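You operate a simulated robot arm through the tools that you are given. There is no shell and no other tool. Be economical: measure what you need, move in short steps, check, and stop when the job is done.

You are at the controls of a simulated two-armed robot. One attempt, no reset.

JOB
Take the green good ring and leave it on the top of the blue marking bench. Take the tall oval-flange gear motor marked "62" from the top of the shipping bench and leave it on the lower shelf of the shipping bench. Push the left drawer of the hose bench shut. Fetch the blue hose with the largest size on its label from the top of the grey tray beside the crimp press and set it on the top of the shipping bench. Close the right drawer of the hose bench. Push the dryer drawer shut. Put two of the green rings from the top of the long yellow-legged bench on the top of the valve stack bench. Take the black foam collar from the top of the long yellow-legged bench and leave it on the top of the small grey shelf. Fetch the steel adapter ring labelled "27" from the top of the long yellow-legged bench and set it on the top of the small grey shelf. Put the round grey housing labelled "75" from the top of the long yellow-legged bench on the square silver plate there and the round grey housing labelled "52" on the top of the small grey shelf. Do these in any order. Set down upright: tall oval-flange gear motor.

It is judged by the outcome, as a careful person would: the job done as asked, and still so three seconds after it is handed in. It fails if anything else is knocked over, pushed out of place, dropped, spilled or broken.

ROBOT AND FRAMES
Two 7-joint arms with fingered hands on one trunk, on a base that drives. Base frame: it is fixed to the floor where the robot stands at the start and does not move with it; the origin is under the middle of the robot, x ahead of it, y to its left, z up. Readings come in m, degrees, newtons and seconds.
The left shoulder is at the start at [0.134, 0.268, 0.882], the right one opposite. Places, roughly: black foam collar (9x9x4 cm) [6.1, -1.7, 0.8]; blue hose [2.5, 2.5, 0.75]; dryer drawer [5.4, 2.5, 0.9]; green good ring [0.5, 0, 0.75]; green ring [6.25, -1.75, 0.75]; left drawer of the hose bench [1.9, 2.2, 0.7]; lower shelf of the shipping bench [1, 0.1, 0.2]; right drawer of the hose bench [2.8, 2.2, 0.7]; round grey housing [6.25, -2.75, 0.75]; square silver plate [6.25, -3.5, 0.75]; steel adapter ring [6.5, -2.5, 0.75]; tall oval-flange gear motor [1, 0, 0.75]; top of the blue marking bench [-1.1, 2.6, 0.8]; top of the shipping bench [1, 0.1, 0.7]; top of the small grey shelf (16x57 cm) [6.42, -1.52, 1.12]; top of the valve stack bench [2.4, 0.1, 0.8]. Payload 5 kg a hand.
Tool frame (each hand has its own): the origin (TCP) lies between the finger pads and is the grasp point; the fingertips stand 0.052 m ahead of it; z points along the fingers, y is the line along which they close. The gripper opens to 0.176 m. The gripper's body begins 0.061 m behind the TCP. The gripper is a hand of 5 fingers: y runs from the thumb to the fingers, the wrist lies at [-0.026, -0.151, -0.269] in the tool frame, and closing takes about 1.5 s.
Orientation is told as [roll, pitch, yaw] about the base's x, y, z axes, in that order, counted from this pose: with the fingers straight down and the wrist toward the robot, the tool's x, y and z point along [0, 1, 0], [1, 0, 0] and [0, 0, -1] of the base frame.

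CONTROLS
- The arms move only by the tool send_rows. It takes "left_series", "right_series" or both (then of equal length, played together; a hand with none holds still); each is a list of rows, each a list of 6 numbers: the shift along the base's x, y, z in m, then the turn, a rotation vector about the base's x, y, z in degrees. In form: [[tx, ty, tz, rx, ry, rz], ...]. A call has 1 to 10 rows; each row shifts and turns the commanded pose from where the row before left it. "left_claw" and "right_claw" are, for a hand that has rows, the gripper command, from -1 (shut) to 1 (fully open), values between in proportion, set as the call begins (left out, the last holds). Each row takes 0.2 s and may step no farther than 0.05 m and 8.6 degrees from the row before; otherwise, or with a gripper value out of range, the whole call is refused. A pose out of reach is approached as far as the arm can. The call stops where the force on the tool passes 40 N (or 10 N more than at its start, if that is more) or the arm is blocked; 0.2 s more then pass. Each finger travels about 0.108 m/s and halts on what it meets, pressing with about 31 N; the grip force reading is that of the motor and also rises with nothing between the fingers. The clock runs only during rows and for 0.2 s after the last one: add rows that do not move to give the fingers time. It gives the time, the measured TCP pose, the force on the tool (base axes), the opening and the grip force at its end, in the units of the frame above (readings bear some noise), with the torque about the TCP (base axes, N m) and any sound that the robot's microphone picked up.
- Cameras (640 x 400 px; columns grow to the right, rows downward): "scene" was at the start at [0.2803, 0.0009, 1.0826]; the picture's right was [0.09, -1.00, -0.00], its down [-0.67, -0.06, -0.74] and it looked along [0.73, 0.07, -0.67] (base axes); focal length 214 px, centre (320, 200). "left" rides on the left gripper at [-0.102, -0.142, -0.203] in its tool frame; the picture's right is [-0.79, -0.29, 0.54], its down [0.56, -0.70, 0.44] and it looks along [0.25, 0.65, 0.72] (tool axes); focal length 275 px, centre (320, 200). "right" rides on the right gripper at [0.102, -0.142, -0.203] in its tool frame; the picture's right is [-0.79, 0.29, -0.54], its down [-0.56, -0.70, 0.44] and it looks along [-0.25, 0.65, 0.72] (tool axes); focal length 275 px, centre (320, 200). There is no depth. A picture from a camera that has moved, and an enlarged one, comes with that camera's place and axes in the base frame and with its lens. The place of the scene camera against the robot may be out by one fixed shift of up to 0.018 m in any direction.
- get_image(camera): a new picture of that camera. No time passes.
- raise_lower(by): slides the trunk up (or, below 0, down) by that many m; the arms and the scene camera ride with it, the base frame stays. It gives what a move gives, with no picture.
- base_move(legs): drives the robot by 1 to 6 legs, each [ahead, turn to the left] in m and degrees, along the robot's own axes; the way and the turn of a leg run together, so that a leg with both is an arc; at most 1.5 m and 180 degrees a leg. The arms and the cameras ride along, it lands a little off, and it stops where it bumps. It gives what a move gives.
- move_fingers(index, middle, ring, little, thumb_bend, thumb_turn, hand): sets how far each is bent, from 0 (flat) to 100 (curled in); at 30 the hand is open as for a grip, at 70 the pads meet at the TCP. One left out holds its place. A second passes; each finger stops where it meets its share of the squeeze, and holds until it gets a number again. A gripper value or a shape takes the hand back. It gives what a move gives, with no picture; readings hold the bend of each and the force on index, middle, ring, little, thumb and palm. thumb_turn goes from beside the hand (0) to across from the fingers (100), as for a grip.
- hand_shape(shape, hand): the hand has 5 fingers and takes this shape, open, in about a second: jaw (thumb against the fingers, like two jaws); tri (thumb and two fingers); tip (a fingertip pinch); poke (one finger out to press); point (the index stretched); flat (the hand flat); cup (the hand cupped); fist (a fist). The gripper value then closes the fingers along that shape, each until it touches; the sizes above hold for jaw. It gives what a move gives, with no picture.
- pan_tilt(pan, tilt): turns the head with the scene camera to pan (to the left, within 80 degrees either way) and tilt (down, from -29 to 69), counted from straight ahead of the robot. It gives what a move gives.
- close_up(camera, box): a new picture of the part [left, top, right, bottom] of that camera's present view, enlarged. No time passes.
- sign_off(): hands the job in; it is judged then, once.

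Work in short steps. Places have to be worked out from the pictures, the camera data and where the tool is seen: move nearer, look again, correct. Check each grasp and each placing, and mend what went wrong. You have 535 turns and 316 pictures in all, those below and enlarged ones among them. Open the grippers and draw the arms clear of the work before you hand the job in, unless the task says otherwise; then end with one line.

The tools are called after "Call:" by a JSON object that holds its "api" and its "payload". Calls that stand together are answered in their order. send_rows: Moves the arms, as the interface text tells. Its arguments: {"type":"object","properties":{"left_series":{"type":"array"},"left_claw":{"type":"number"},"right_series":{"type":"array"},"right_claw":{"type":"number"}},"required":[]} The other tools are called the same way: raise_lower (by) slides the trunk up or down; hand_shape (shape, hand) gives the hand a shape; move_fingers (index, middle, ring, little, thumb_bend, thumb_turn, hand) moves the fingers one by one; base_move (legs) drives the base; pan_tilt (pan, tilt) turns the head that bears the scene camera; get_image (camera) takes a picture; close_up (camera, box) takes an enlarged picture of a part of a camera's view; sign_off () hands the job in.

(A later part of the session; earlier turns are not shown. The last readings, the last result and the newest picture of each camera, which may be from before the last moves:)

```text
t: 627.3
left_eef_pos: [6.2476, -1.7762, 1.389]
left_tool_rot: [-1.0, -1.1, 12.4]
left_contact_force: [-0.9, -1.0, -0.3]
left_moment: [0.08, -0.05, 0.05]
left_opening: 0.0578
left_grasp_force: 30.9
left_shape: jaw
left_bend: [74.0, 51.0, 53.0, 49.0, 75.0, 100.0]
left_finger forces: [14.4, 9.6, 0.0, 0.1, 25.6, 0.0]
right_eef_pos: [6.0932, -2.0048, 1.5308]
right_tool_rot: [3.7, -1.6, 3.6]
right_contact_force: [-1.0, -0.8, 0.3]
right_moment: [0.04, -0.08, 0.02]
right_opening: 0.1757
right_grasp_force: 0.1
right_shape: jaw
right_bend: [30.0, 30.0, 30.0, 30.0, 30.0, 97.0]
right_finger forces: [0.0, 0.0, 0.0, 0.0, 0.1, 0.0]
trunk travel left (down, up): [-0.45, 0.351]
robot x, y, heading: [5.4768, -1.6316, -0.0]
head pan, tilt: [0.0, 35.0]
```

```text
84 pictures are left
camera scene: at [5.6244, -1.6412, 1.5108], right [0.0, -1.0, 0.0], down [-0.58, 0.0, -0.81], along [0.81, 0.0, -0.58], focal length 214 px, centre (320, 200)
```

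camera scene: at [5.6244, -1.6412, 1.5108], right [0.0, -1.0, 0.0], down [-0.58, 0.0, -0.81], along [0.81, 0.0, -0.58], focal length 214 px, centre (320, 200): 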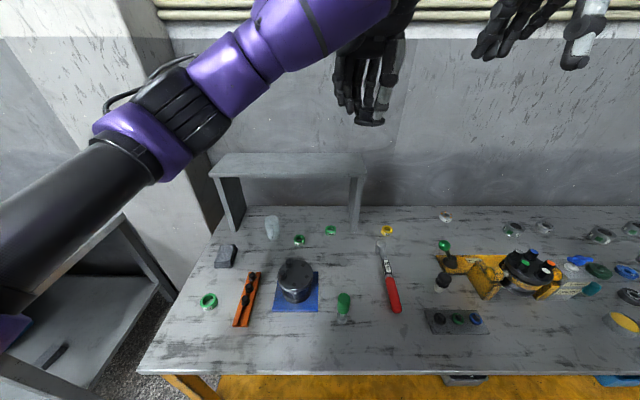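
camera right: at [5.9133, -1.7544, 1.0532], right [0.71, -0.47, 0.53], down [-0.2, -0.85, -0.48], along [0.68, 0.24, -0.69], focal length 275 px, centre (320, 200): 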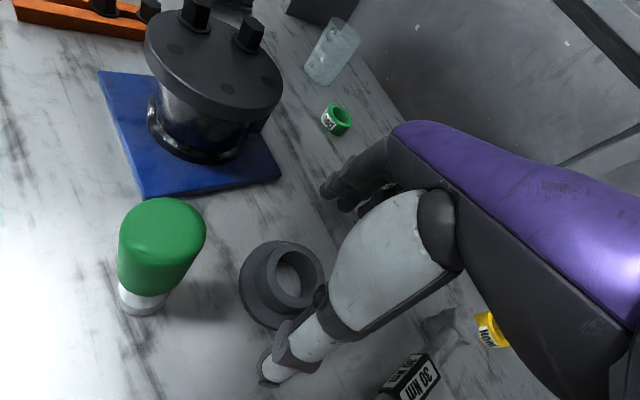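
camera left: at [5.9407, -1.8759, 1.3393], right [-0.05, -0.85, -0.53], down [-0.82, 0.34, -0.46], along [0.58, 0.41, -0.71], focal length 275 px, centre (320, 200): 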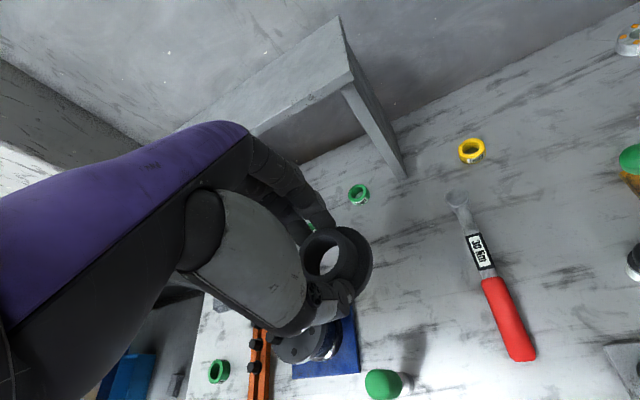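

I'll move over the shelf's right part and lower.

Call:
{"api": "send_rows", "payload": {"left_series": [[0.03, 0.017, 0, 0, 0, 0], [0.035, 0.017, 0, 0, 0, 0], [0.035, 0.017, 0, 0, 0, 0], [0.035, 0.017, 0, 0, 0, 0], [0.027, 0.018, -0.02, 0, 0, 0], [0, 0, -0.04, 0, 0, 0], [0, 0, -0.04, 0, 0, 0], [0, 0, -0.04, 0, 0, 0], [0, 0, -0.03, 0, 0, 0], [0, 0, 0, 0, 0, 0]]}}

Call:
{"api": "get_image", "payload": {"camera": "left"}}

Call:
{"api": "close_up", "payload": {"camera": "scene", "box": [200, 80, 440, 240]}}

```text
t: 627.5
left_eef_pos: [6.2016, -1.7839, 1.4094]
left_tool_rot: [-2.2, -2.5, 11.8]
left_contact_force: [-10.3, -2.4, 0.5]
left_moment: [0.22, -1.2, 0.26]
left_opening: 0.0572
left_grasp_force: 31.0
left_shape: jaw
left_bend: [74.0, 51.0, 53.0, 49.0, 75.0, 100.0]
left_finger forces: [15.7, 10.5, 0.1, 0.0, 27.6, 0.0]
right_eef_pos: [6.0401, -2.0048, 1.5477]
right_tool_rot: [3.4, -2.9, 3.6]
right_contact_force: [-8.5, 2.8, 2.8]
right_moment: [-0.4, -1.03, -0.31]
right_opening: 0.1757
right_grasp_force: 0.0
right_shape: jaw
right_bend: [30.0, 30.0, 30.0, 30.0, 30.0, 98.0]
right_finger forces: [0.0, 0.0, 0.1, 0.1, 0.0, 0.0]
trunk travel left (down, up): [-0.45, 0.351]
robot x, y, heading: [5.4748, -1.6319, 0.1]
head pan, tilt: [0.0, 35.0]
stopped in row 1 (left hand): the force on the tool passed its limit at 99 N (the readings are from after the stop); the commanded pose is now the measured one
```

```text
83 pictures are left
camera left: at [6.0712, -1.9081, 1.6094], right [-0.09, -0.85, -0.52], down [-0.78, 0.39, -0.49], along [0.62, 0.36, -0.7], focal length 275 px, centre (320, 200)
```

left: 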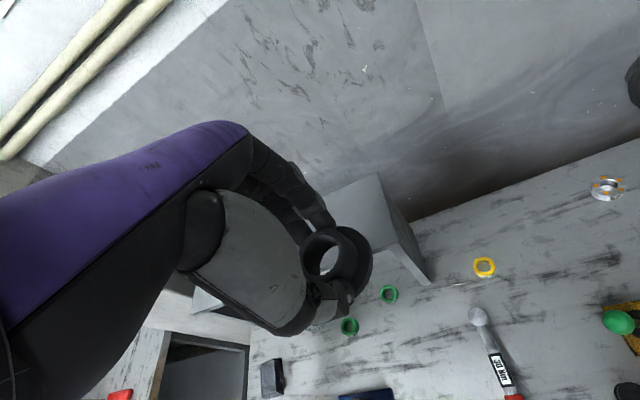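

```text
2.50 times, centred on (320, 160) of scene
camera zoom: at [5.6132, -1.6403, 1.5123], right [0.0, -1.0, 0.0], down [-0.58, 0.0, -0.82], along [0.82, 0.0, -0.58], focal length 536 px, centre (320, 300)
```

zoom: 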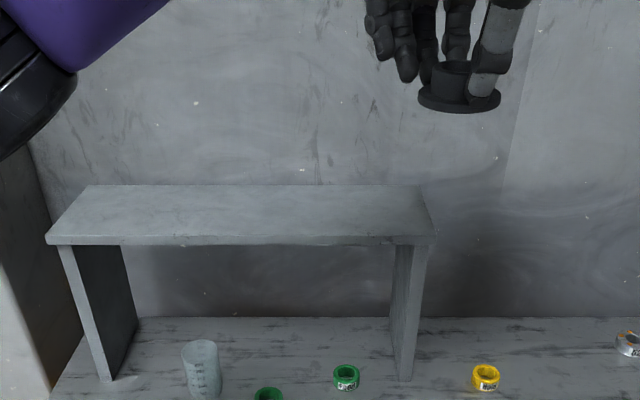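

The first command after driving jolts, so I'll retry smoothly.

Call:
{"api": "send_rows", "payload": {"left_series": [[0.01, 0.005, 0, 0, 0, 0], [0.025, 0.012, 0, 0, 0, 0], [0.035, 0.015, 0, 0, 0, 0], [0.035, 0.017, 0, 0, 0, 0], [0.035, 0.017, 0, 0, 0, 0], [0.035, 0.017, 0, 0, 0, 0], [0.025, 0.01, -0.01, 0, 0, 0], [0.01, 0, -0.03, 0, 0, 0], [0, 0, -0.03, 0, 0, 0], [0, 0, 0, 0, 0, 0]]}}

Call:
{"api": "close_up", "payload": {"camera": "scene", "box": [200, 80, 440, 240]}}

```text
t: 629.7
left_eef_pos: [6.4207, -1.6867, 1.3311]
left_tool_rot: [-1.2, -1.7, 12.6]
left_contact_force: [-1.3, -0.3, -0.4]
left_moment: [0.07, -0.06, 0.04]
left_opening: 0.0572
left_grasp_force: 31.6
left_shape: jaw
left_bend: [74.0, 51.0, 53.0, 49.0, 75.0, 100.0]
left_finger forces: [15.5, 10.1, 0.0, 0.0, 27.5, 0.0]
right_eef_pos: [6.0531, -2.0068, 1.5414]
right_tool_rot: [3.5, -2.5, 3.5]
right_contact_force: [-1.0, -0.6, 0.3]
right_moment: [0.02, -0.12, 0.01]
right_opening: 0.176
right_grasp_force: 0.0
right_shape: jaw
right_bend: [30.0, 30.0, 30.0, 30.0, 30.0, 98.0]
right_finger forces: [0.1, 0.0, 0.1, 0.0, 0.1, 0.1]
trunk travel left (down, up): [-0.45, 0.351]
robot x, y, heading: [5.4795, -1.6306, 0.0]
head pan, tilt: [0.0, 35.0]
```

```text
2.50 times, centred on (320, 160) of scene
camera zoom: at [5.6238, -1.6413, 1.5111], right [0.0, -1.0, 0.0], down [-0.58, 0.0, -0.81], along [0.81, 0.0, -0.58], focal length 536 px, centre (320, 300)
```

zoom: 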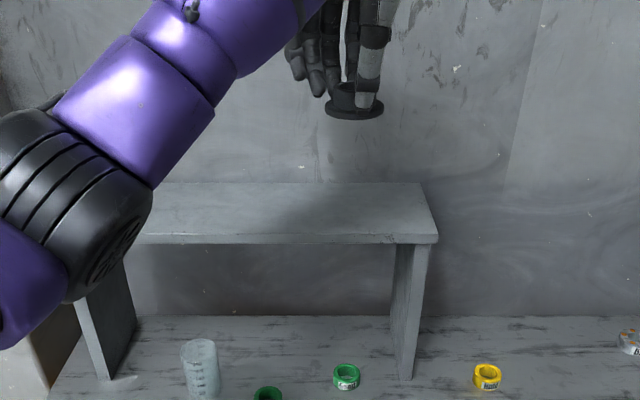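

Call:
{"api": "send_rows", "payload": {"left_series": [[0, 0, -0.03, 0, 0, 0], [0, 0, -0.04, 0, 0, 0], [0, 0, -0.03, 0, 0, 0], [0, 0, -0.015, 0, 0, 0], [0, 0, -0.01, 0, 0, 0], [0, 0, 0, 0, 0, 0]]}}

Call:
{"api": "close_up", "payload": {"camera": "scene", "box": [200, 80, 440, 240]}}

```text
t: 631.1
left_eef_pos: [6.4215, -1.6864, 1.2053]
left_tool_rot: [-1.1, -1.7, 12.7]
left_contact_force: [0.3, -0.2, 0.1]
left_moment: [0.07, -0.03, 0.01]
left_opening: 0.0572
left_grasp_force: 31.2
left_shape: jaw
left_bend: [74.0, 51.0, 53.0, 49.0, 75.0, 100.0]
left_finger forces: [15.4, 10.1, 0.0, 0.0, 27.6, 0.1]
right_eef_pos: [6.054, -2.0045, 1.5397]
right_tool_rot: [3.6, -2.3, 3.4]
right_contact_force: [0.3, -0.9, 1.0]
right_moment: [0.0, -0.06, 0.02]
right_opening: 0.1758
right_grasp_force: 0.2
right_shape: jaw
right_bend: [30.0, 30.0, 30.0, 30.0, 30.0, 98.0]
right_finger forces: [0.1, 0.1, 0.0, 0.0, 0.1, 0.0]
trunk travel left (down, up): [-0.45, 0.351]
robot x, y, heading: [5.4798, -1.6339, 0.0]
head pan, tilt: [0.0, 35.0]
```

```text
2.50 times, centred on (320, 160) of scene
camera zoom: at [5.6247, -1.6411, 1.5108], right [0.0, -1.0, 0.0], down [-0.58, 0.0, -0.81], along [0.81, 0.0, -0.58], focal length 536 px, centre (320, 300)
```

zoom: 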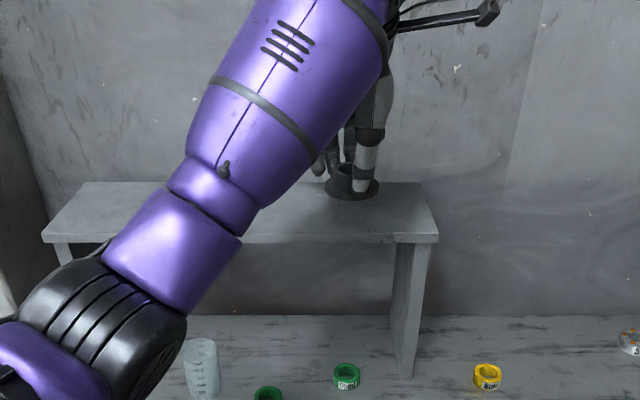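

Call:
{"api": "send_rows", "payload": {"left_series": [[0, 0, -0.008, 0, 0, 0], [0, 0, -0.008, 0, 0, 0], [0, 0, -0.006, 0, 0, 0], [0, 0, 0, 0, 0, 0]]}}

```text
t: 632.1
left_eef_pos: [6.422, -1.6851, 1.1834]
left_tool_rot: [-1.2, -1.6, 12.6]
left_contact_force: [0.3, 0.7, -0.4]
left_moment: [0.03, -0.06, -0.03]
left_opening: 0.057
left_grasp_force: 30.7
left_shape: jaw
left_bend: [74.0, 51.0, 53.0, 49.0, 75.0, 100.0]
left_finger forces: [15.5, 10.0, 0.0, 0.0, 27.7, 0.0]
right_eef_pos: [6.0545, -2.0049, 1.5397]
right_tool_rot: [3.5, -2.3, 3.5]
right_contact_force: [0.0, -0.7, 0.2]
right_moment: [0.0, -0.02, 0.0]
right_opening: 0.1757
right_grasp_force: 0.0
right_shape: jaw
right_bend: [30.0, 30.0, 30.0, 30.0, 30.0, 98.0]
right_finger forces: [0.0, 0.0, 0.0, 0.0, 0.0, 0.0]
trunk travel left (down, up): [-0.45, 0.351]
robot x, y, heading: [5.4775, -1.6326, -0.1]
head pan, tilt: [0.0, 35.0]
```

Call:
{"api": "send_rows", "payload": {"left_series": [[0, 0, -0.006, 0, 0, 0], [0, 0, -0.005, 0, 0, 0], [0, 0, 0, 0, 0, 0]]}}

Call:
{"api": "get_image", "payload": {"camera": "left"}}

```text
t: 633.1
left_eef_pos: [6.403, -1.6867, 1.1907]
left_tool_rot: [-1.7, -2.8, 12.5]
left_contact_force: [-2.1, 1.2, 2.1]
left_moment: [-0.11, -0.23, 0.0]
left_opening: 0.057
left_grasp_force: 30.8
left_shape: jaw
left_bend: [74.0, 51.0, 53.0, 49.0, 75.0, 100.0]
left_finger forces: [15.1, 11.3, 0.0, 0.0, 32.1, 0.0]
right_eef_pos: [6.0309, -2.0019, 1.5499]
right_tool_rot: [3.7, -3.6, 3.9]
right_contact_force: [-3.9, 0.5, -0.4]
right_moment: [-0.03, -0.38, -0.1]
right_opening: 0.176
right_grasp_force: 0.1
right_shape: jaw
right_bend: [30.0, 30.0, 30.0, 30.0, 30.0, 97.0]
right_finger forces: [0.0, 0.0, 0.0, 0.0, 0.1, 0.0]
trunk travel left (down, up): [-0.45, 0.351]
robot x, y, heading: [5.4792, -1.6318, -0.2]
head pan, tilt: [0.0, 35.0]
stopped in row 3 (left hand): the force on the tool passed its limit at 41 N (the readings are from after the stop); the commanded pose is now the measured one
```

```text
79 pictures are left
camera left: at [6.2747, -1.8144, 1.389], right [-0.08, -0.84, -0.53], down [-0.78, 0.38, -0.49], along [0.62, 0.37, -0.69], focal length 275 px, centre (320, 200)
```

left: 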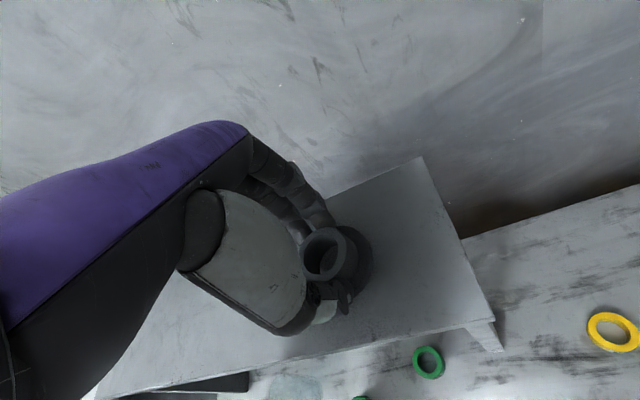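

Contact at ~1.175. I'll lower gently once more and release.

Call:
{"api": "send_rows", "payload": {"left_series": [[0.003, 0, -0.006, 0, 1, 0], [0.002, 0, -0.006, 0, 1, 0], [0, 0, 0, 0, 0, 0]]}}

Call:
{"api": "move_fingers", "payload": {"hand": "left", "thumb_bend": 50, "index": 66, "middle": 45}}

Call:
{"api": "get_image", "payload": {"camera": "left"}}

```text
t: 633.9
left_eef_pos: [6.412, -1.6858, 1.1799]
left_tool_rot: [-1.3, -1.0, 12.6]
left_contact_force: [2.5, 2.3, 14.5]
left_moment: [0.26, -0.83, 0.03]
left_opening: 0.0579
left_grasp_force: 30.6
left_shape: jaw
left_bend: [74.0, 51.0, 53.0, 49.0, 75.0, 100.0]
left_finger forces: [18.6, 14.8, 0.0, 0.0, 32.7, 0.0]
right_eef_pos: [6.0344, -2.0036, 1.549]
right_tool_rot: [3.7, -3.4, 3.7]
right_contact_force: [-0.5, -0.5, -0.7]
right_moment: [-0.03, -0.04, -0.07]
right_opening: 0.1756
right_grasp_force: 0.2
right_shape: jaw
right_bend: [30.0, 30.0, 30.0, 30.0, 30.0, 97.0]
right_finger forces: [0.1, 0.0, 0.0, 0.1, 0.0, 0.0]
trunk travel left (down, up): [-0.45, 0.351]
robot x, y, heading: [5.4707, -1.6313, -0.1]
head pan, tilt: [0.0, 35.0]
```

```text
t: 634.3
left_eef_pos: [6.3939, -1.6855, 1.195]
left_tool_rot: [-1.7, -2.1, 12.6]
left_contact_force: [-2.6, 2.2, 0.5]
left_moment: [-0.15, -0.27, 0.01]
left_opening: 0.0645
left_grasp_force: 0.1
left_shape: fingers
left_bend: [66.0, 45.0, 53.0, 49.0, 50.0, 100.0]
left_finger forces: [0.0, 0.0, 0.1, 0.0, 0.0, 0.0]
right_eef_pos: [6.0122, -1.9977, 1.559]
right_tool_rot: [4.3, -5.0, 4.2]
right_contact_force: [-3.8, 0.7, -1.3]
right_moment: [-0.08, -0.45, -0.13]
right_opening: 0.176
right_grasp_force: 0.0
right_shape: jaw
right_bend: [30.0, 30.0, 30.0, 30.0, 30.0, 97.0]
right_finger forces: [0.0, 0.1, 0.0, 0.0, 0.0, 0.0]
trunk travel left (down, up): [-0.45, 0.351]
robot x, y, heading: [5.4755, -1.6337, -0.1]
head pan, tilt: [0.0, 35.0]
stopped (left hand): the force on the tool passed its limit at 43 N (the readings are from after the stop); the commanded pose is now the measured one
```

```text
78 pictures are left
camera left: at [6.269, -1.813, 1.3956], right [-0.09, -0.85, -0.53], down [-0.79, 0.38, -0.49], along [0.61, 0.37, -0.7], focal length 275 px, centre (320, 200)
```

left: 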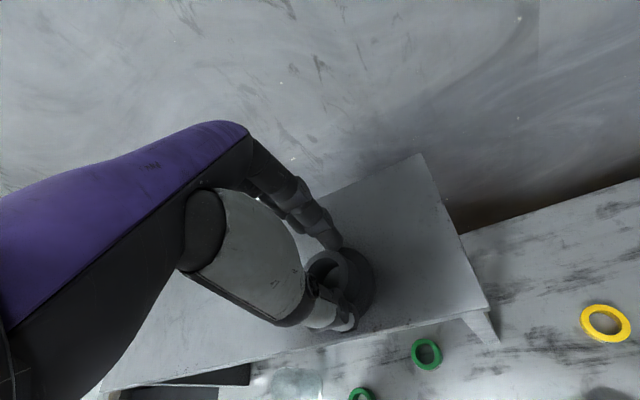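

Call:
{"api": "send_rows", "payload": {"left_series": [[0, 0, 0.008, 0, 0, 0], [0, 0, 0.007, 0, 0, 0], [0, 0, 0, 0, 0, 0], [0, 0, 0, 0, 0, 0], [0, 0, 0, 0, 0, 0], [0, 0, 0.005, 0, 0, 0]], "left_claw": 0.1}}

Call:
{"api": "get_image", "payload": {"camera": "left"}}

```text
t: 635.7
left_eef_pos: [6.398, -1.6869, 1.2131]
left_tool_rot: [-1.6, -2.1, 12.4]
left_contact_force: [-0.3, -0.1, -0.4]
left_moment: [0.0, -0.04, -0.03]
left_opening: 0.0968
left_grasp_force: 0.0
left_shape: jaw
left_bend: [74.0, 43.0, 40.0, 40.0, 68.0, 100.0]
left_finger forces: [0.0, 0.1, 0.0, 0.1, 0.0, 0.0]
right_eef_pos: [6.0169, -1.9999, 1.5574]
right_tool_rot: [4.2, -4.7, 4.1]
right_contact_force: [0.5, 0.3, 0.3]
right_moment: [0.01, 0.01, 0.02]
right_opening: 0.1761
right_grasp_force: 0.1
right_shape: jaw
right_bend: [30.0, 30.0, 30.0, 30.0, 30.0, 97.0]
right_finger forces: [0.1, 0.0, 0.1, 0.0, 0.0, 0.0]
trunk travel left (down, up): [-0.45, 0.351]
robot x, y, heading: [5.4757, -1.6333, -0.1]
head pan, tilt: [0.0, 35.0]
```

```text
77 pictures are left
camera left: at [6.2734, -1.814, 1.4132], right [-0.09, -0.85, -0.53], down [-0.79, 0.38, -0.48], along [0.61, 0.37, -0.7], focal length 275 px, centre (320, 200)
```

left: 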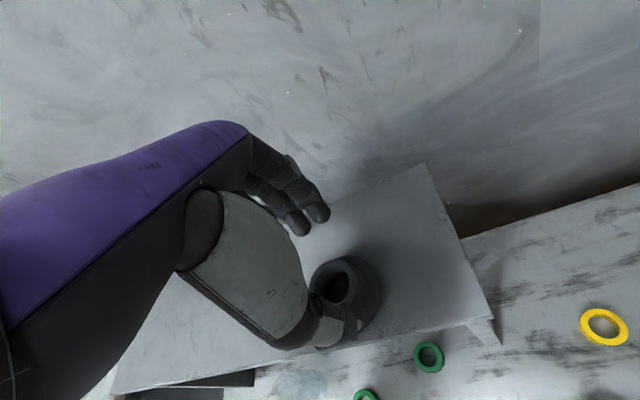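

Released. I'll lift away and check.

Call:
{"api": "send_rows", "payload": {"left_series": [[0, 0, 0.02, 0, 0, 0], [0, 0, 0.03, 0, 0, 0], [0, 0, 0.04, 0, 0, 0], [-0.02, 0, 0.04, 0, 0, 0], [-0.03, 0.02, 0.03, 0, 0, 0], [-0.03, 0.02, 0, 0, 0, 0], [0, 0, 0, 0, 0, 0]], "left_claw": 1}}

Call:
{"api": "pan_tilt", "payload": {"pan": -25, "tilt": 38}}

Call:
{"api": "get_image", "payload": {"camera": "scene"}}

```text
t: 637.3
left_eef_pos: [6.3538, -1.6533, 1.3706]
left_tool_rot: [-1.8, -2.1, 12.5]
left_contact_force: [-0.7, -0.4, -0.2]
left_moment: [0.01, -0.11, 0.0]
left_opening: 0.1758
left_grasp_force: 0.0
left_shape: jaw
left_bend: [30.0, 30.0, 30.0, 30.0, 30.0, 98.0]
left_finger forces: [0.0, 0.1, 0.0, 0.1, 0.2, 0.0]
left hand out of reach, approached as far as the arm can: row 5, 6
right_eef_pos: [6.0151, -1.9999, 1.5602]
right_tool_rot: [4.2, -4.8, 4.1]
right_contact_force: [-1.1, -0.1, 0.2]
right_moment: [-0.07, -0.13, -0.08]
right_opening: 0.1761
right_grasp_force: 0.0
right_shape: jaw
right_bend: [30.0, 30.0, 30.0, 30.0, 30.0, 97.0]
right_finger forces: [0.0, 0.1, 0.0, 0.0, 0.0, 0.0]
trunk travel left (down, up): [-0.45, 0.351]
robot x, y, heading: [5.4766, -1.6348, 0.1]
head pan, tilt: [0.0, 35.0]
```

```text
t: 638.2
left_eef_pos: [6.356, -1.6533, 1.37]
left_tool_rot: [-1.7, -1.8, 12.5]
left_contact_force: [0.2, 0.1, -0.2]
left_moment: [0.0, -0.03, 0.02]
left_opening: 0.1757
left_grasp_force: 0.0
left_shape: jaw
left_bend: [30.0, 30.0, 30.0, 30.0, 30.0, 98.0]
left_finger forces: [0.0, 0.0, 0.0, 0.0, 0.0, 0.0]
right_eef_pos: [6.0171, -2.0004, 1.558]
right_tool_rot: [4.2, -4.9, 4.1]
right_contact_force: [-0.1, -0.2, -1.5]
right_moment: [-0.01, 0.04, 0.04]
right_opening: 0.1759
right_grasp_force: 0.1
right_shape: jaw
right_bend: [30.0, 30.0, 30.0, 30.0, 30.0, 97.0]
right_finger forces: [0.0, 0.0, 0.0, 0.0, 0.0, 0.0]
trunk travel left (down, up): [-0.45, 0.351]
robot x, y, heading: [5.4807, -1.6369, 0.2]
head pan, tilt: [-25.0, 38.0]
```

```text
76 pictures are left
camera scene: at [5.6154, -1.6773, 1.5062], right [-0.42, -0.91, 0.01], down [-0.57, 0.26, -0.78], along [0.71, -0.33, -0.63], focal length 214 px, centre (320, 200)
```

scene: 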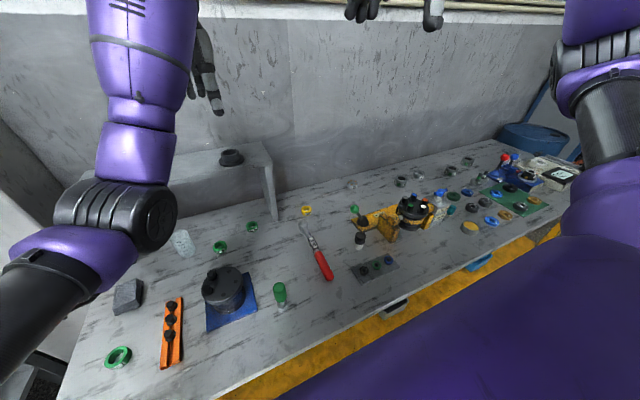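

The collar is on the shelf. Now I'll look at the labelled parts further right.

Call:
{"api": "close_up", "payload": {"camera": "scene", "box": [335, 140, 475, 240]}}

Call:
{"api": "close_up", "payload": {"camera": "scene", "box": [440, 130, 590, 250]}}

```text
4.00 times, centred on (405, 190) of scene
camera zoom: at [5.6154, -1.6773, 1.5062], right [-0.42, -0.91, 0.01], down [-0.57, 0.26, -0.78], along [0.71, -0.33, -0.63], focal length 858 px, centre (-20, 240)
```

zoom: 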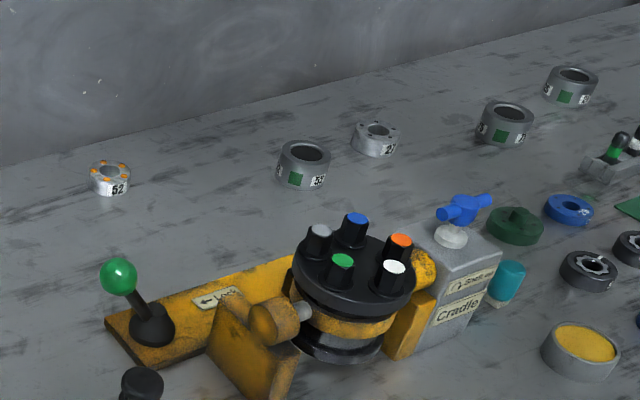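

```text
3.33 times, centred on (515, 190) of scene
camera zoom: at [5.6154, -1.6773, 1.5062], right [-0.42, -0.91, 0.01], down [-0.57, 0.26, -0.78], along [0.71, -0.33, -0.63], focal length 715 px, centre (-330, 233)
```

zoom: 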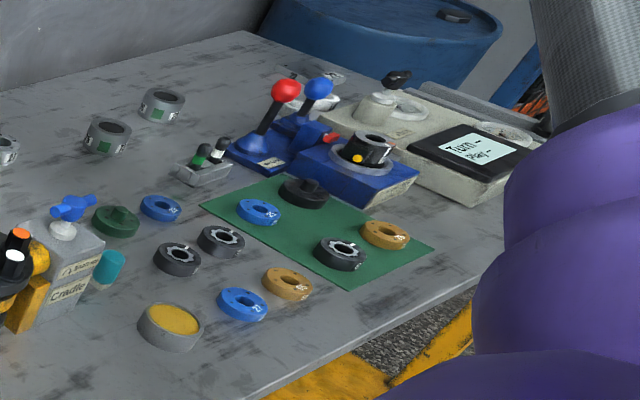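

The adapter ring "27" and housings lie at y≈-2.5…-3.1. I'll reposition the robot to y≈-2.65.

Call:
{"api": "base_move", "payload": {"legs": [[-0.45, 0], [0, -90], [0.5, 0], [0.45, 0], [0, 90]]}}

Call:
{"api": "base_move", "payload": {"legs": [[0.15, 0]]}}

Call:
{"api": "pan_tilt", "payload": {"pan": 0, "tilt": 38}}

Call:
{"api": "get_image", "payload": {"camera": "scene"}}

```text
t: 660.2
left_eef_pos: [5.9316, -2.6034, 1.3468]
left_tool_rot: [-1.1, -0.6, 12.9]
left_contact_force: [10.9, -0.5, -11.9]
left_moment: [-0.17, 1.14, -0.16]
left_opening: 0.1758
left_grasp_force: 0.0
left_shape: jaw
left_bend: [30.0, 30.0, 30.0, 30.0, 30.0, 98.0]
left_finger forces: [0.1, 0.1, 0.0, 0.1, 0.0, 0.0]
right_eef_pos: [5.5961, -2.9554, 1.5404]
right_tool_rot: [4.0, -2.6, 3.8]
right_contact_force: [16.2, -0.8, -6.8]
right_moment: [0.41, 1.94, 0.58]
right_opening: 0.1757
right_grasp_force: 0.0
right_shape: jaw
right_bend: [30.0, 30.0, 30.0, 30.0, 30.0, 97.0]
right_finger forces: [0.0, 0.0, 0.0, 0.1, 0.1, 0.0]
trunk travel left (down, up): [-0.45, 0.351]
robot x, y, heading: [5.0275, -2.6209, 1.3]
head pan, tilt: [-25.0, 38.0]
```

```text
t: 660.8
left_eef_pos: [5.9213, -2.6014, 1.3582]
left_tool_rot: [-1.3, -3.2, 10.0]
left_contact_force: [3.1, -0.5, -0.4]
left_moment: [0.04, 0.42, -0.1]
left_opening: 0.1759
left_grasp_force: 0.0
left_shape: jaw
left_bend: [30.0, 30.0, 30.0, 30.0, 30.0, 97.0]
left_finger forces: [0.1, 0.0, 0.0, 0.0, 0.1, 0.0]
right_eef_pos: [5.5666, -2.944, 1.5416]
right_tool_rot: [4.6, -2.1, 1.5]
right_contact_force: [11.9, -1.6, -5.1]
right_moment: [0.28, 1.49, 0.35]
right_opening: 0.1758
right_grasp_force: 0.2
right_shape: jaw
right_bend: [30.0, 30.0, 30.0, 30.0, 30.0, 98.0]
right_finger forces: [0.0, 0.0, 0.0, 0.0, 0.1, 0.1]
trunk travel left (down, up): [-0.45, 0.351]
robot x, y, heading: [5.0247, -2.621, 1.4]
head pan, tilt: [-25.0, 38.0]
stopped in leg 1: the force on the tool passed its limit at 110 N (the readings are from after the stop); the commanded pose is now the measured one
```

```text
t: 661.7
left_eef_pos: [5.8883, -2.606, 1.3839]
left_tool_rot: [-1.6, -4.8, 9.9]
left_contact_force: [-10.7, -4.5, 6.6]
left_moment: [0.64, -0.95, 0.31]
left_opening: 0.1757
left_grasp_force: 0.0
left_shape: jaw
left_bend: [30.0, 30.0, 30.0, 30.0, 30.0, 98.0]
left_finger forces: [0.0, 0.0, 0.0, 0.0, 0.0, 0.1]
right_eef_pos: [5.5314, -2.9477, 1.557]
right_tool_rot: [4.6, -3.9, 1.6]
right_contact_force: [-8.0, -2.8, 2.7]
right_moment: [0.3, -0.96, -0.15]
right_opening: 0.176
right_grasp_force: 0.0
right_shape: jaw
right_bend: [30.0, 30.0, 30.0, 30.0, 30.0, 98.0]
right_finger forces: [0.0, 0.0, 0.0, 0.0, 0.1, 0.0]
trunk travel left (down, up): [-0.45, 0.351]
robot x, y, heading: [5.0266, -2.6228, 1.2]
head pan, tilt: [0.0, 38.0]
```

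```text
73 pictures are left
camera scene: at [5.1634, -2.6295, 1.5069], right [0.02, -1.0, 0.0], down [-0.62, -0.01, -0.78], along [0.78, 0.02, -0.62], focal length 214 px, centre (320, 200)
```

scene: 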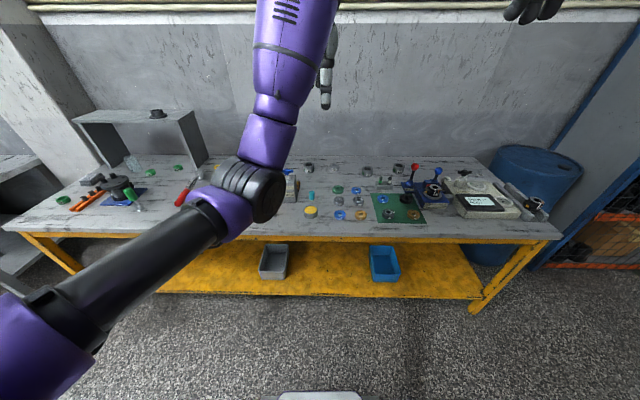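

Call:
{"api": "close_up", "payload": {"camera": "scene", "box": [270, 145, 430, 235]}}

Call:
{"api": "close_up", "payload": {"camera": "scene", "box": [400, 145, 560, 235]}}

Call:
{"api": "close_up", "payload": {"camera": "scene", "box": [60, 100, 220, 220]}}

```text
4.00 times, centred on (350, 190) of scene
camera zoom: at [5.1634, -2.6295, 1.5069], right [0.02, -1.0, 0.0], down [-0.62, -0.01, -0.78], along [0.78, 0.02, -0.62], focal length 858 px, centre (200, 240)
```

zoom: 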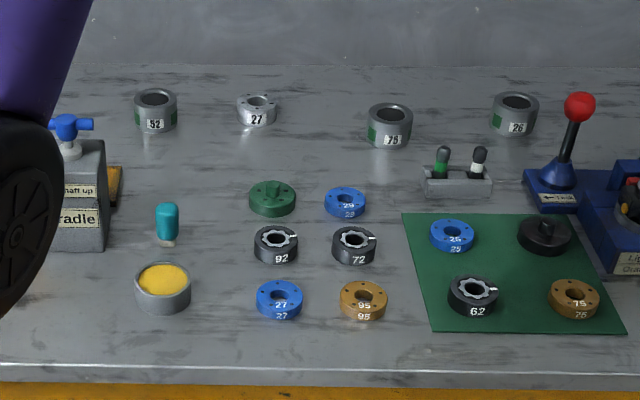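

```text
4.00 times, centred on (480, 190) of scene
camera zoom: at [5.1634, -2.6295, 1.5069], right [0.02, -1.0, 0.0], down [-0.62, -0.01, -0.78], along [0.78, 0.02, -0.62], focal length 858 px, centre (-320, 240)
```

zoom: 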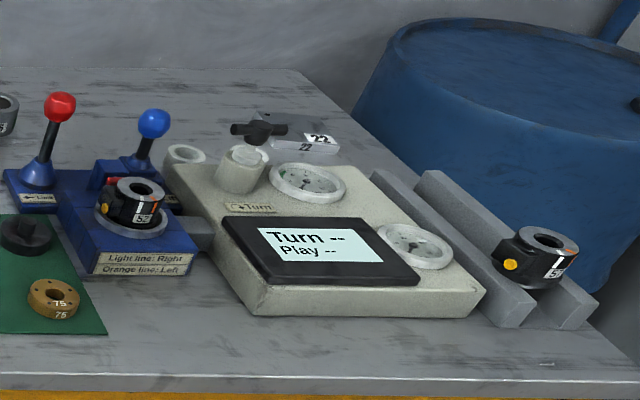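

```text
3.33 times, centred on (140, 160) of scene
camera zoom: at [5.1634, -2.6295, 1.5069], right [0.02, -1.0, 0.0], down [-0.62, -0.01, -0.78], along [0.78, 0.02, -0.62], focal length 715 px, centre (920, 333)
```

zoom: 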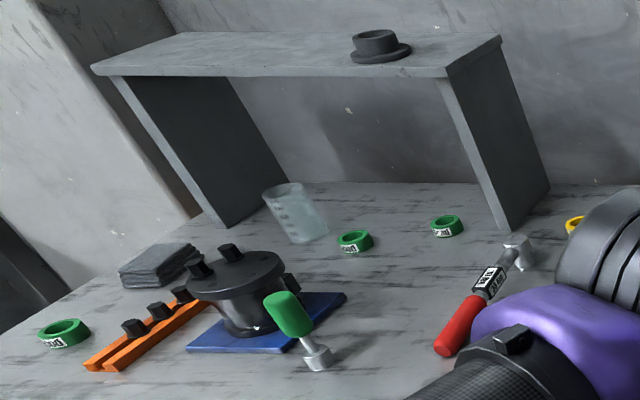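

All readable: housing 52 at ≈(6.347,-2.529), adapter 27 at ≈(6.377,-2.69), housing 75 at ≈(6.31,-2.894). I'll drive forward to the bench.

Call:
{"api": "base_move", "payload": {"legs": [[0.2, 0], [0.2, 0]]}}

Call:
{"api": "send_rows", "payload": {"right_series": [[0.02, 0.01, -0.01, 0, 0, 0], [0.03, 0.02, -0.02, -4, 4, 0], [0.04, 0.02, -0.02, 0, 0, -2], [0.04, 0.02, -0.02, 0, 0, 0], [0.04, 0.02, -0.02, 0, 0, 0], [0.04, 0.02, -0.02, 0, 0, 0], [0.04, 0.02, -0.02, 0, 0, 0], [0.04, 0.02, -0.02, 0, 0, 0], [0.04, 0.02, -0.02, 0, 0, 0], [0.03, 0.02, -0.02, 0, 0, 0]]}}

Call:
{"api": "get_image", "payload": {"camera": "right"}}

```text
t: 665.2
left_eef_pos: [6.3006, -2.5885, 1.3709]
left_tool_rot: [-1.7, -4.0, 10.4]
left_contact_force: [1.8, 0.7, -1.3]
left_moment: [-0.09, 0.22, -0.03]
left_opening: 0.1757
left_grasp_force: 0.0
left_shape: jaw
left_bend: [30.0, 30.0, 30.0, 30.0, 30.0, 98.0]
left_finger forces: [0.1, 0.1, 0.1, 0.0, 0.0, 0.0]
right_eef_pos: [5.9429, -2.9303, 1.5529]
right_tool_rot: [4.4, -3.2, 1.5]
right_contact_force: [2.4, -0.1, -1.7]
right_moment: [0.0, 0.24, 0.06]
right_opening: 0.1759
right_grasp_force: 0.0
right_shape: jaw
right_bend: [30.0, 30.0, 30.0, 30.0, 30.0, 98.0]
right_finger forces: [0.0, 0.0, 0.1, 0.0, 0.1, 0.0]
trunk travel left (down, up): [-0.45, 0.351]
robot x, y, heading: [5.4272, -2.6078, 1.1]
head pan, tilt: [0.0, 38.0]
```

```text
t: 667.3
left_eef_pos: [6.2763, -2.5838, 1.4065]
left_tool_rot: [-3.1, -8.8, 10.5]
left_contact_force: [-0.9, 1.7, 0.8]
left_moment: [-0.18, -0.26, -0.05]
left_opening: 0.1754
left_grasp_force: 0.1
left_shape: jaw
left_bend: [30.0, 30.0, 30.0, 30.0, 30.0, 98.0]
left_finger forces: [0.0, 0.1, 0.0, 0.0, 0.0, 0.1]
right_eef_pos: [6.2322, -2.7577, 1.4027]
right_tool_rot: [0.5, -1.3, 0.1]
right_contact_force: [-2.1, -0.9, 0.0]
right_moment: [0.06, -0.3, -0.06]
right_opening: 0.1763
right_grasp_force: 0.0
right_shape: jaw
right_bend: [30.0, 30.0, 30.0, 30.0, 30.0, 97.0]
right_finger forces: [0.0, 0.0, 0.0, 0.1, 0.0, 0.0]
trunk travel left (down, up): [-0.45, 0.351]
robot x, y, heading: [5.4223, -2.6088, 1.5]
head pan, tilt: [0.0, 38.0]
stopped in row 10 (left hand): the force on the tool passed its limit at 66 N (the readings are from after the stop); the commanded pose is now the measured one
```

```text
69 pictures are left
camera right: at [6.0855, -2.6575, 1.6024], right [0.28, -0.8, 0.54], down [-0.69, -0.55, -0.46], along [0.67, -0.25, -0.7], focal length 275 px, centre (320, 200)
```

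right: 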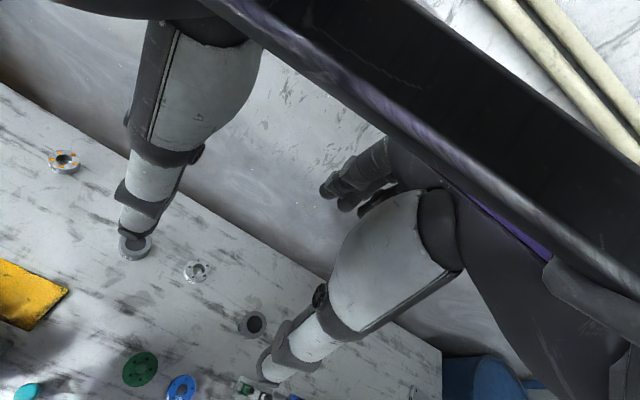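

The two hands are close together. I'll move the left hand away first.

Call:
{"api": "send_rows", "payload": {"left_series": [[-0.01, 0.02, 0, 0, 0, 0], [-0.02, 0.04, 0, 0, 0, 0], [-0.02, 0.04, 0, 0, 0, 0], [-0.02, 0.04, 0, 0, 0, 0], [-0.02, 0.04, 0, 0, 0, 0], [0, 0, 0, 0, 0, 0]]}}

Call:
{"api": "send_rows", "payload": {"right_series": [[0.02, 0.01, -0.03, 0, 0, 0], [0.03, 0.015, -0.035, 0, 0, 0], [0.03, 0.015, -0.035, 0, 0, 0], [0.03, 0.015, -0.035, 0, 0, 0], [0.02, 0.015, -0.04, 0, 0, 0], [0, 0, -0.045, 0, 0, 0], [0, 0, -0.045, 0, 0, 0], [0, 0, -0.045, 0, 0, 0], [0, 0, -0.045, 0, 0, 0], [0, 0, 0, 0, 0, 0]]}}

Call:
{"api": "get_image", "payload": {"camera": "right"}}

```text
t: 668.7
left_eef_pos: [6.2886, -2.4243, 1.3786]
left_tool_rot: [-2.4, -6.8, 10.9]
left_contact_force: [1.3, -3.8, -0.2]
left_moment: [0.41, 0.0, 0.12]
left_opening: 0.1759
left_grasp_force: 0.1
left_shape: jaw
left_bend: [30.0, 30.0, 30.0, 30.0, 30.0, 98.0]
left_finger forces: [0.0, 0.1, 0.0, 0.0, 0.0, 0.1]
left hand out of reach, approached as far as the arm can: row 1, 2, 3, 4, 5
right_eef_pos: [6.2379, -2.7625, 1.3995]
right_tool_rot: [0.7, -1.0, -0.2]
right_contact_force: [0.8, -4.1, -1.5]
right_moment: [0.39, 0.09, 0.07]
right_opening: 0.1759
right_grasp_force: 0.0
right_shape: jaw
right_bend: [30.0, 30.0, 30.0, 30.0, 30.0, 98.0]
right_finger forces: [0.0, 0.1, 0.0, 0.0, 0.0, 0.0]
trunk travel left (down, up): [-0.45, 0.351]
robot x, y, heading: [5.424, -2.6064, 1.2]
head pan, tilt: [0.0, 38.0]
```

```text
t: 670.9
left_eef_pos: [6.2875, -2.4214, 1.3814]
left_tool_rot: [-2.6, -6.8, 11.0]
left_contact_force: [-1.2, -0.7, 1.9]
left_moment: [0.08, -0.12, 0.02]
left_opening: 0.1759
left_grasp_force: 0.1
left_shape: jaw
left_bend: [30.0, 30.0, 30.0, 30.0, 30.0, 98.0]
left_finger forces: [0.0, 0.0, 0.0, 0.0, 0.0, 0.0]
right_eef_pos: [6.3633, -2.688, 1.0476]
right_tool_rot: [0.6, -1.0, 0.1]
right_contact_force: [-1.5, 0.7, 1.4]
right_moment: [0.0, -0.14, -0.01]
right_opening: 0.1765
right_grasp_force: 0.1
right_shape: jaw
right_bend: [30.0, 30.0, 30.0, 30.0, 30.0, 98.0]
right_finger forces: [0.0, 0.1, 0.0, 0.0, 0.1, 0.0]
trunk travel left (down, up): [-0.45, 0.351]
robot x, y, heading: [5.4237, -2.6075, 1.3]
head pan, tilt: [0.0, 38.0]
```

```text
68 pictures are left
camera right: at [6.2171, -2.5883, 1.2467], right [0.28, -0.8, 0.54], down [-0.69, -0.55, -0.46], along [0.67, -0.24, -0.71], focal length 275 px, centre (320, 200)
```

right: 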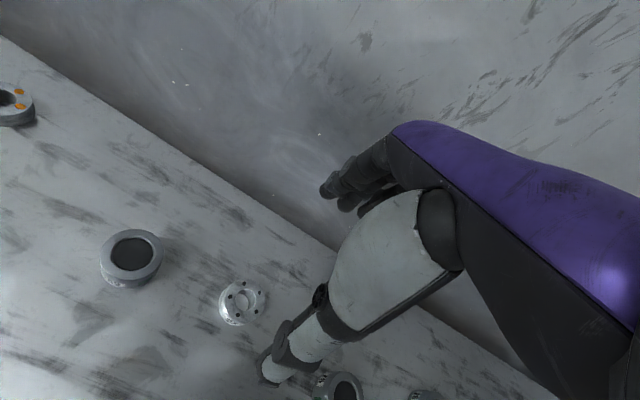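

Call:
{"api": "send_rows", "payload": {"right_series": [[-0.008, 0.009, -0.03, 0, 0, 0], [0, 0, -0.045, 0, 0, 0], [0, 0, -0.045, 0, 0, 0], [0, 0, -0.04, 0, 0, 0], [0, 0, -0.015, 0, 0, 0], [0, 0, 0, 0, 0, 0]], "right_claw": 0.3}}

Call:
{"api": "get_image", "payload": {"camera": "right"}}

```text
t: 672.3
left_eef_pos: [6.2883, -2.422, 1.3783]
left_tool_rot: [-2.5, -6.7, 11.0]
left_contact_force: [-0.5, -0.4, 0.5]
left_moment: [0.02, -0.04, 0.02]
left_opening: 0.1759
left_grasp_force: 0.2
left_shape: jaw
left_bend: [30.0, 30.0, 30.0, 30.0, 30.0, 98.0]
left_finger forces: [0.0, 0.0, 0.0, 0.0, 0.0, 0.0]
right_eef_pos: [6.3572, -2.6791, 0.8727]
right_tool_rot: [0.6, -1.1, 0.0]
right_contact_force: [-0.3, 0.7, 0.5]
right_moment: [0.05, -0.04, 0.0]
right_opening: 0.1148
right_grasp_force: 0.0
right_shape: jaw
right_bend: [27.0, 39.0, 36.0, 36.0, 63.0, 100.0]
right_finger forces: [0.1, 0.0, 0.0, 0.1, 0.0, 0.0]
trunk travel left (down, up): [-0.45, 0.351]
robot x, y, heading: [5.4269, -2.6128, 1.2]
head pan, tilt: [0.0, 38.0]
```

```text
67 pictures are left
camera right: at [6.2115, -2.5798, 1.0709], right [0.28, -0.8, 0.54], down [-0.69, -0.55, -0.46], along [0.66, -0.24, -0.71], focal length 275 px, centre (320, 200)
```

right: 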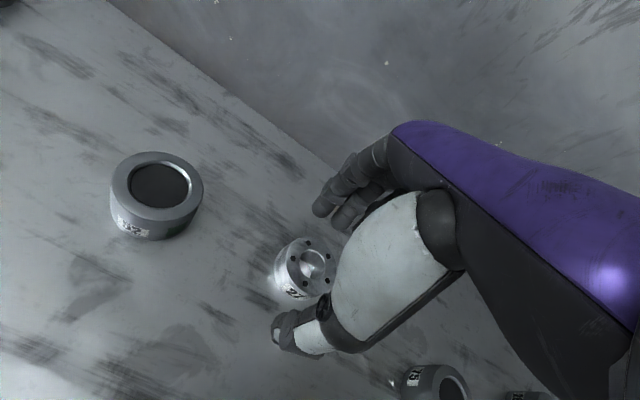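

Call:
{"api": "send_rows", "payload": {"right_series": [[-0.003, 0.002, -0.005, 0, 0, 0], [0, 0, 0, 0, 0, 0], [0, 0, 0, 0, 0, 0]]}}

Call:
{"api": "send_rows", "payload": {"right_series": [[0, 0, 0, 0, 0, 0], [0, 0, 0, 0, 0, 0], [0, 0, 0, 0, 0, 0], [0, 0, 0, 0, 0, 0], [0, 0, 0, 0, 0, 0], [0, 0, 0, 0, 0, 0], [0, 0, 0, 0, 0, 0]], "right_claw": -1}}

Call:
{"api": "move_fingers", "payload": {"hand": "right", "index": 90, "middle": 90, "thumb_bend": 95}}

```text
t: 673.1
left_eef_pos: [6.2887, -2.4206, 1.3795]
left_tool_rot: [-2.5, -6.7, 10.9]
left_contact_force: [-0.4, -0.1, -0.6]
left_moment: [0.0, 0.01, -0.02]
left_opening: 0.1758
left_grasp_force: 0.1
left_shape: jaw
left_bend: [30.0, 30.0, 30.0, 30.0, 30.0, 98.0]
left_finger forces: [0.0, 0.0, 0.1, 0.0, 0.0, 0.1]
right_eef_pos: [6.3541, -2.6783, 0.8662]
right_tool_rot: [0.7, -1.0, 0.0]
right_contact_force: [0.8, 0.1, -0.3]
right_moment: [0.03, -0.05, 0.02]
right_opening: 0.1148
right_grasp_force: 0.2
right_shape: jaw
right_bend: [27.0, 39.0, 36.0, 36.0, 63.0, 100.0]
right_finger forces: [0.0, 0.1, 0.0, 0.0, 0.0, 0.0]
trunk travel left (down, up): [-0.45, 0.351]
robot x, y, heading: [5.4248, -2.6111, 1.4]
head pan, tilt: [0.0, 38.0]
```

```text
t: 674.7
left_eef_pos: [6.2867, -2.4198, 1.3782]
left_tool_rot: [-2.5, -6.6, 10.9]
left_contact_force: [-0.9, 0.5, 0.0]
left_moment: [0.02, -0.02, 0.02]
left_opening: 0.176
left_grasp_force: 0.1
left_shape: jaw
left_bend: [30.0, 30.0, 30.0, 30.0, 30.0, 98.0]
left_finger forces: [0.1, 0.0, 0.0, 0.0, 0.0, 0.0]
right_eef_pos: [6.3535, -2.6783, 0.8654]
right_tool_rot: [0.5, -1.1, 0.1]
right_contact_force: [-1.2, 0.7, 0.0]
right_moment: [0.04, -0.01, 0.0]
right_opening: 0.0537
right_grasp_force: 31.2
right_shape: jaw
right_bend: [74.0, 52.0, 54.0, 51.0, 74.0, 100.0]
right_finger forces: [13.4, 9.5, 0.1, 0.0, 26.2, 0.0]
trunk travel left (down, up): [-0.45, 0.351]
robot x, y, heading: [5.4247, -2.6094, 1.3]
head pan, tilt: [0.0, 38.0]
```

```text
t: 675.7
left_eef_pos: [6.2875, -2.421, 1.3792]
left_tool_rot: [-2.5, -6.7, 10.9]
left_contact_force: [-0.6, 0.1, 1.2]
left_moment: [0.01, 0.0, 0.02]
left_opening: 0.176
left_grasp_force: 0.0
left_shape: jaw
left_bend: [30.0, 30.0, 30.0, 30.0, 30.0, 98.0]
left_finger forces: [0.0, 0.0, 0.1, 0.0, 0.0, 0.0]
right_eef_pos: [6.3539, -2.6755, 0.8669]
right_tool_rot: [0.6, -1.0, 0.0]
right_contact_force: [-0.5, 1.1, 9.9]
right_moment: [-0.02, -0.46, 0.04]
right_opening: 0.0608
right_grasp_force: 27.4
right_shape: fingers
right_bend: [74.0, 55.0, 54.0, 51.0, 75.0, 100.0]
right_finger forces: [13.9, 11.7, 0.1, 0.0, 30.3, 0.0]
trunk travel left (down, up): [-0.45, 0.351]
robot x, y, heading: [5.4276, -2.6078, 1.1]
head pan, tilt: [0.0, 38.0]
```

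Firm grip on the ring. I'll lift and check.

Call:
{"api": "send_rows", "payload": {"right_series": [[0, 0, 0.01, 0, 0, 0], [0, 0, 0.03, 0, 0, 0], [0, 0, 0.04, 0, 0, 0], [0, 0, 0.045, 0, 0, 0], [0, 0, 0.045, 0, 0, 0], [0, 0, 0.045, 0, 0, 0], [0, 0, 0.045, 0, 0, 0], [0, -0.02, 0.045, 0, 0, 0], [0, -0.03, 0.04, 0, 0, 0], [0, 0, 0, 0, 0, 0]]}}

Call:
{"api": "get_image", "payload": {"camera": "right"}}

```text
t: 677.9
left_eef_pos: [6.2905, -2.4195, 1.3763]
left_tool_rot: [-2.6, -6.6, 10.9]
left_contact_force: [0.8, 1.2, 0.3]
left_moment: [-0.2, 0.12, -0.03]
left_opening: 0.1762
left_grasp_force: 0.0
left_shape: jaw
left_bend: [30.0, 30.0, 30.0, 30.0, 30.0, 98.0]
left_finger forces: [0.1, 0.1, 0.0, 0.0, 0.0, 0.0]
right_eef_pos: [6.3555, -2.7256, 1.2089]
right_tool_rot: [0.6, -0.9, 0.1]
right_contact_force: [1.3, 0.3, -5.6]
right_moment: [-0.06, 0.17, 0.01]
right_opening: 0.0607
right_grasp_force: 26.4
right_shape: fingers
right_bend: [74.0, 55.0, 54.0, 51.0, 75.0, 100.0]
right_finger forces: [14.4, 11.3, 0.0, 0.1, 27.7, 0.0]
trunk travel left (down, up): [-0.45, 0.351]
robot x, y, heading: [5.4301, -2.6101, 1.2]
head pan, tilt: [0.0, 38.0]
```

```text
66 pictures are left
camera right: at [6.2102, -2.6263, 1.4087], right [0.28, -0.8, 0.54], down [-0.69, -0.55, -0.46], along [0.66, -0.24, -0.71], focal length 275 px, centre (320, 200)
```

right: 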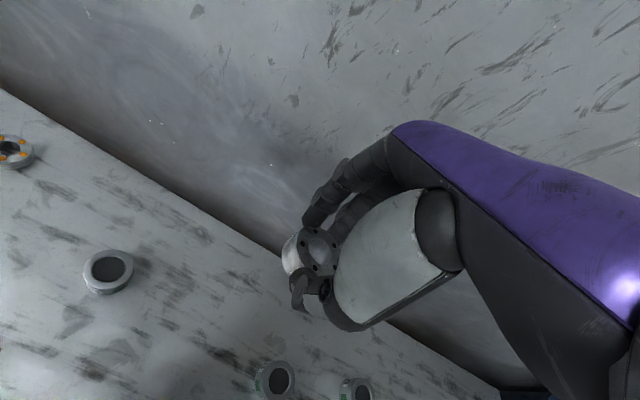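

Ring 27 is held. I'll park the right hand aside and bring the left hand over housing 52.

Call:
{"api": "send_rows", "payload": {"right_series": [[-0.01, -0.02, 0.01, 0, 0, 0], [-0.02, -0.04, 0.02, 0, 0, 0], [-0.02, -0.04, 0.02, 0, 0, 0], [-0.02, -0.04, 0.02, 0, 0, 0], [-0.02, -0.04, 0.02, 0, 0, 0], [0, 0, 0, 0, 0, 0], [0, 0, 0, 0, 0, 0], [0, 0, 0, 0, 0, 0]], "left_series": [[0, 0, 0, 1.2, 6.9, 0], [0, 0, 0, 0, 0, 5], [0.01, -0.01, 0, 0, 0, 5], [0.01, -0.03, 0, 0, 0, 4], [0.01, -0.03, -0.02, 0, 0, 0], [0.01, -0.03, -0.03, 0, 0, 0], [0, 0, -0.04, 0, 0, 0], [0, 0, -0.04, 0, 0, 0]]}}

Call:
{"api": "send_rows", "payload": {"left_series": [[0, 0, -0.04, 0, 0, 0], [0, 0, -0.04, 0, 0, 0], [0, 0, -0.04, 0, 0, 0], [0, 0, -0.04, 0, 0, 0], [0, 0, 0, 0, 0, 0]]}}

Call:
{"api": "get_image", "payload": {"camera": "left"}}

Call:
{"api": "get_image", "payload": {"camera": "scene"}}

```text
t: 679.7
left_eef_pos: [6.3527, -2.5168, 1.2435]
left_tool_rot: [-0.2, 0.0, 24.7]
left_contact_force: [0.8, 0.4, 1.8]
left_moment: [-0.08, 0.19, -0.04]
left_opening: 0.1761
left_grasp_force: 0.1
left_shape: jaw
left_bend: [30.0, 30.0, 30.0, 30.0, 30.0, 97.0]
left_finger forces: [0.0, 0.1, 0.0, 0.0, 0.0, 0.0]
left hand out of reach, approached as far as the arm can: row 1
right_eef_pos: [6.2667, -2.906, 1.3001]
right_tool_rot: [0.5, -0.9, 0.1]
right_contact_force: [2.2, 0.5, -7.8]
right_moment: [0.05, 0.27, 0.04]
right_opening: 0.0604
right_grasp_force: 27.1
right_shape: fingers
right_bend: [74.0, 55.0, 54.0, 51.0, 75.0, 100.0]
right_finger forces: [14.4, 11.5, 0.0, 0.1, 27.3, 0.1]
trunk travel left (down, up): [-0.45, 0.351]
robot x, y, heading: [5.4263, -2.6121, 1.3]
head pan, tilt: [0.0, 38.0]
```

```text
t: 681.1
left_eef_pos: [6.346, -2.4831, 1.1164]
left_tool_rot: [-0.3, -2.6, 26.9]
left_contact_force: [-2.6, 1.5, 0.9]
left_moment: [-0.18, -0.33, 0.03]
left_opening: 0.1759
left_grasp_force: 0.2
left_shape: jaw
left_bend: [30.0, 30.0, 30.0, 30.0, 30.0, 98.0]
left_finger forces: [0.0, 0.0, 0.0, 0.0, 0.0, 0.1]
right_eef_pos: [6.2429, -2.905, 1.3167]
right_tool_rot: [0.4, -2.1, 0.2]
right_contact_force: [-4.8, 0.7, -0.8]
right_moment: [-0.19, -0.46, -0.17]
right_opening: 0.0607
right_grasp_force: 26.6
right_shape: fingers
right_bend: [74.0, 55.0, 54.0, 51.0, 76.0, 100.0]
right_finger forces: [14.3, 11.8, 0.0, 0.0, 27.9, 0.0]
trunk travel left (down, up): [-0.45, 0.351]
robot x, y, heading: [5.429, -2.6141, 1.1]
head pan, tilt: [0.0, 38.0]
stopped in row 5 (left hand): the arm was blocked; the commanded pose is now the measured one
```

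```text
65 pictures are left
camera left: at [6.2556, -2.6425, 1.3136], right [0.12, -0.83, -0.55], down [-0.86, 0.19, -0.48], along [0.5, 0.53, -0.69], focal length 275 px, centre (320, 200)
```

left: 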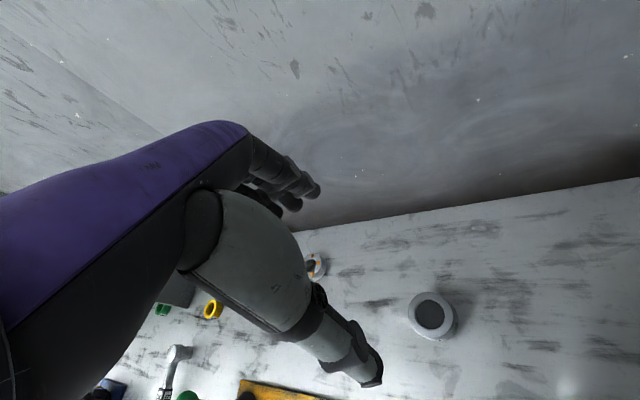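

```text
64 pictures are left
camera scene: at [5.5679, -2.6147, 1.5068], right [0.02, -1.0, 0.0], down [-0.62, -0.01, -0.78], along [0.78, 0.02, -0.62], focal length 214 px, centre (320, 200)
```

scene: 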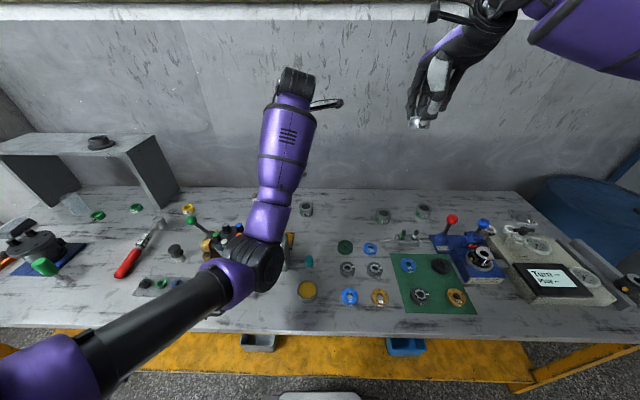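

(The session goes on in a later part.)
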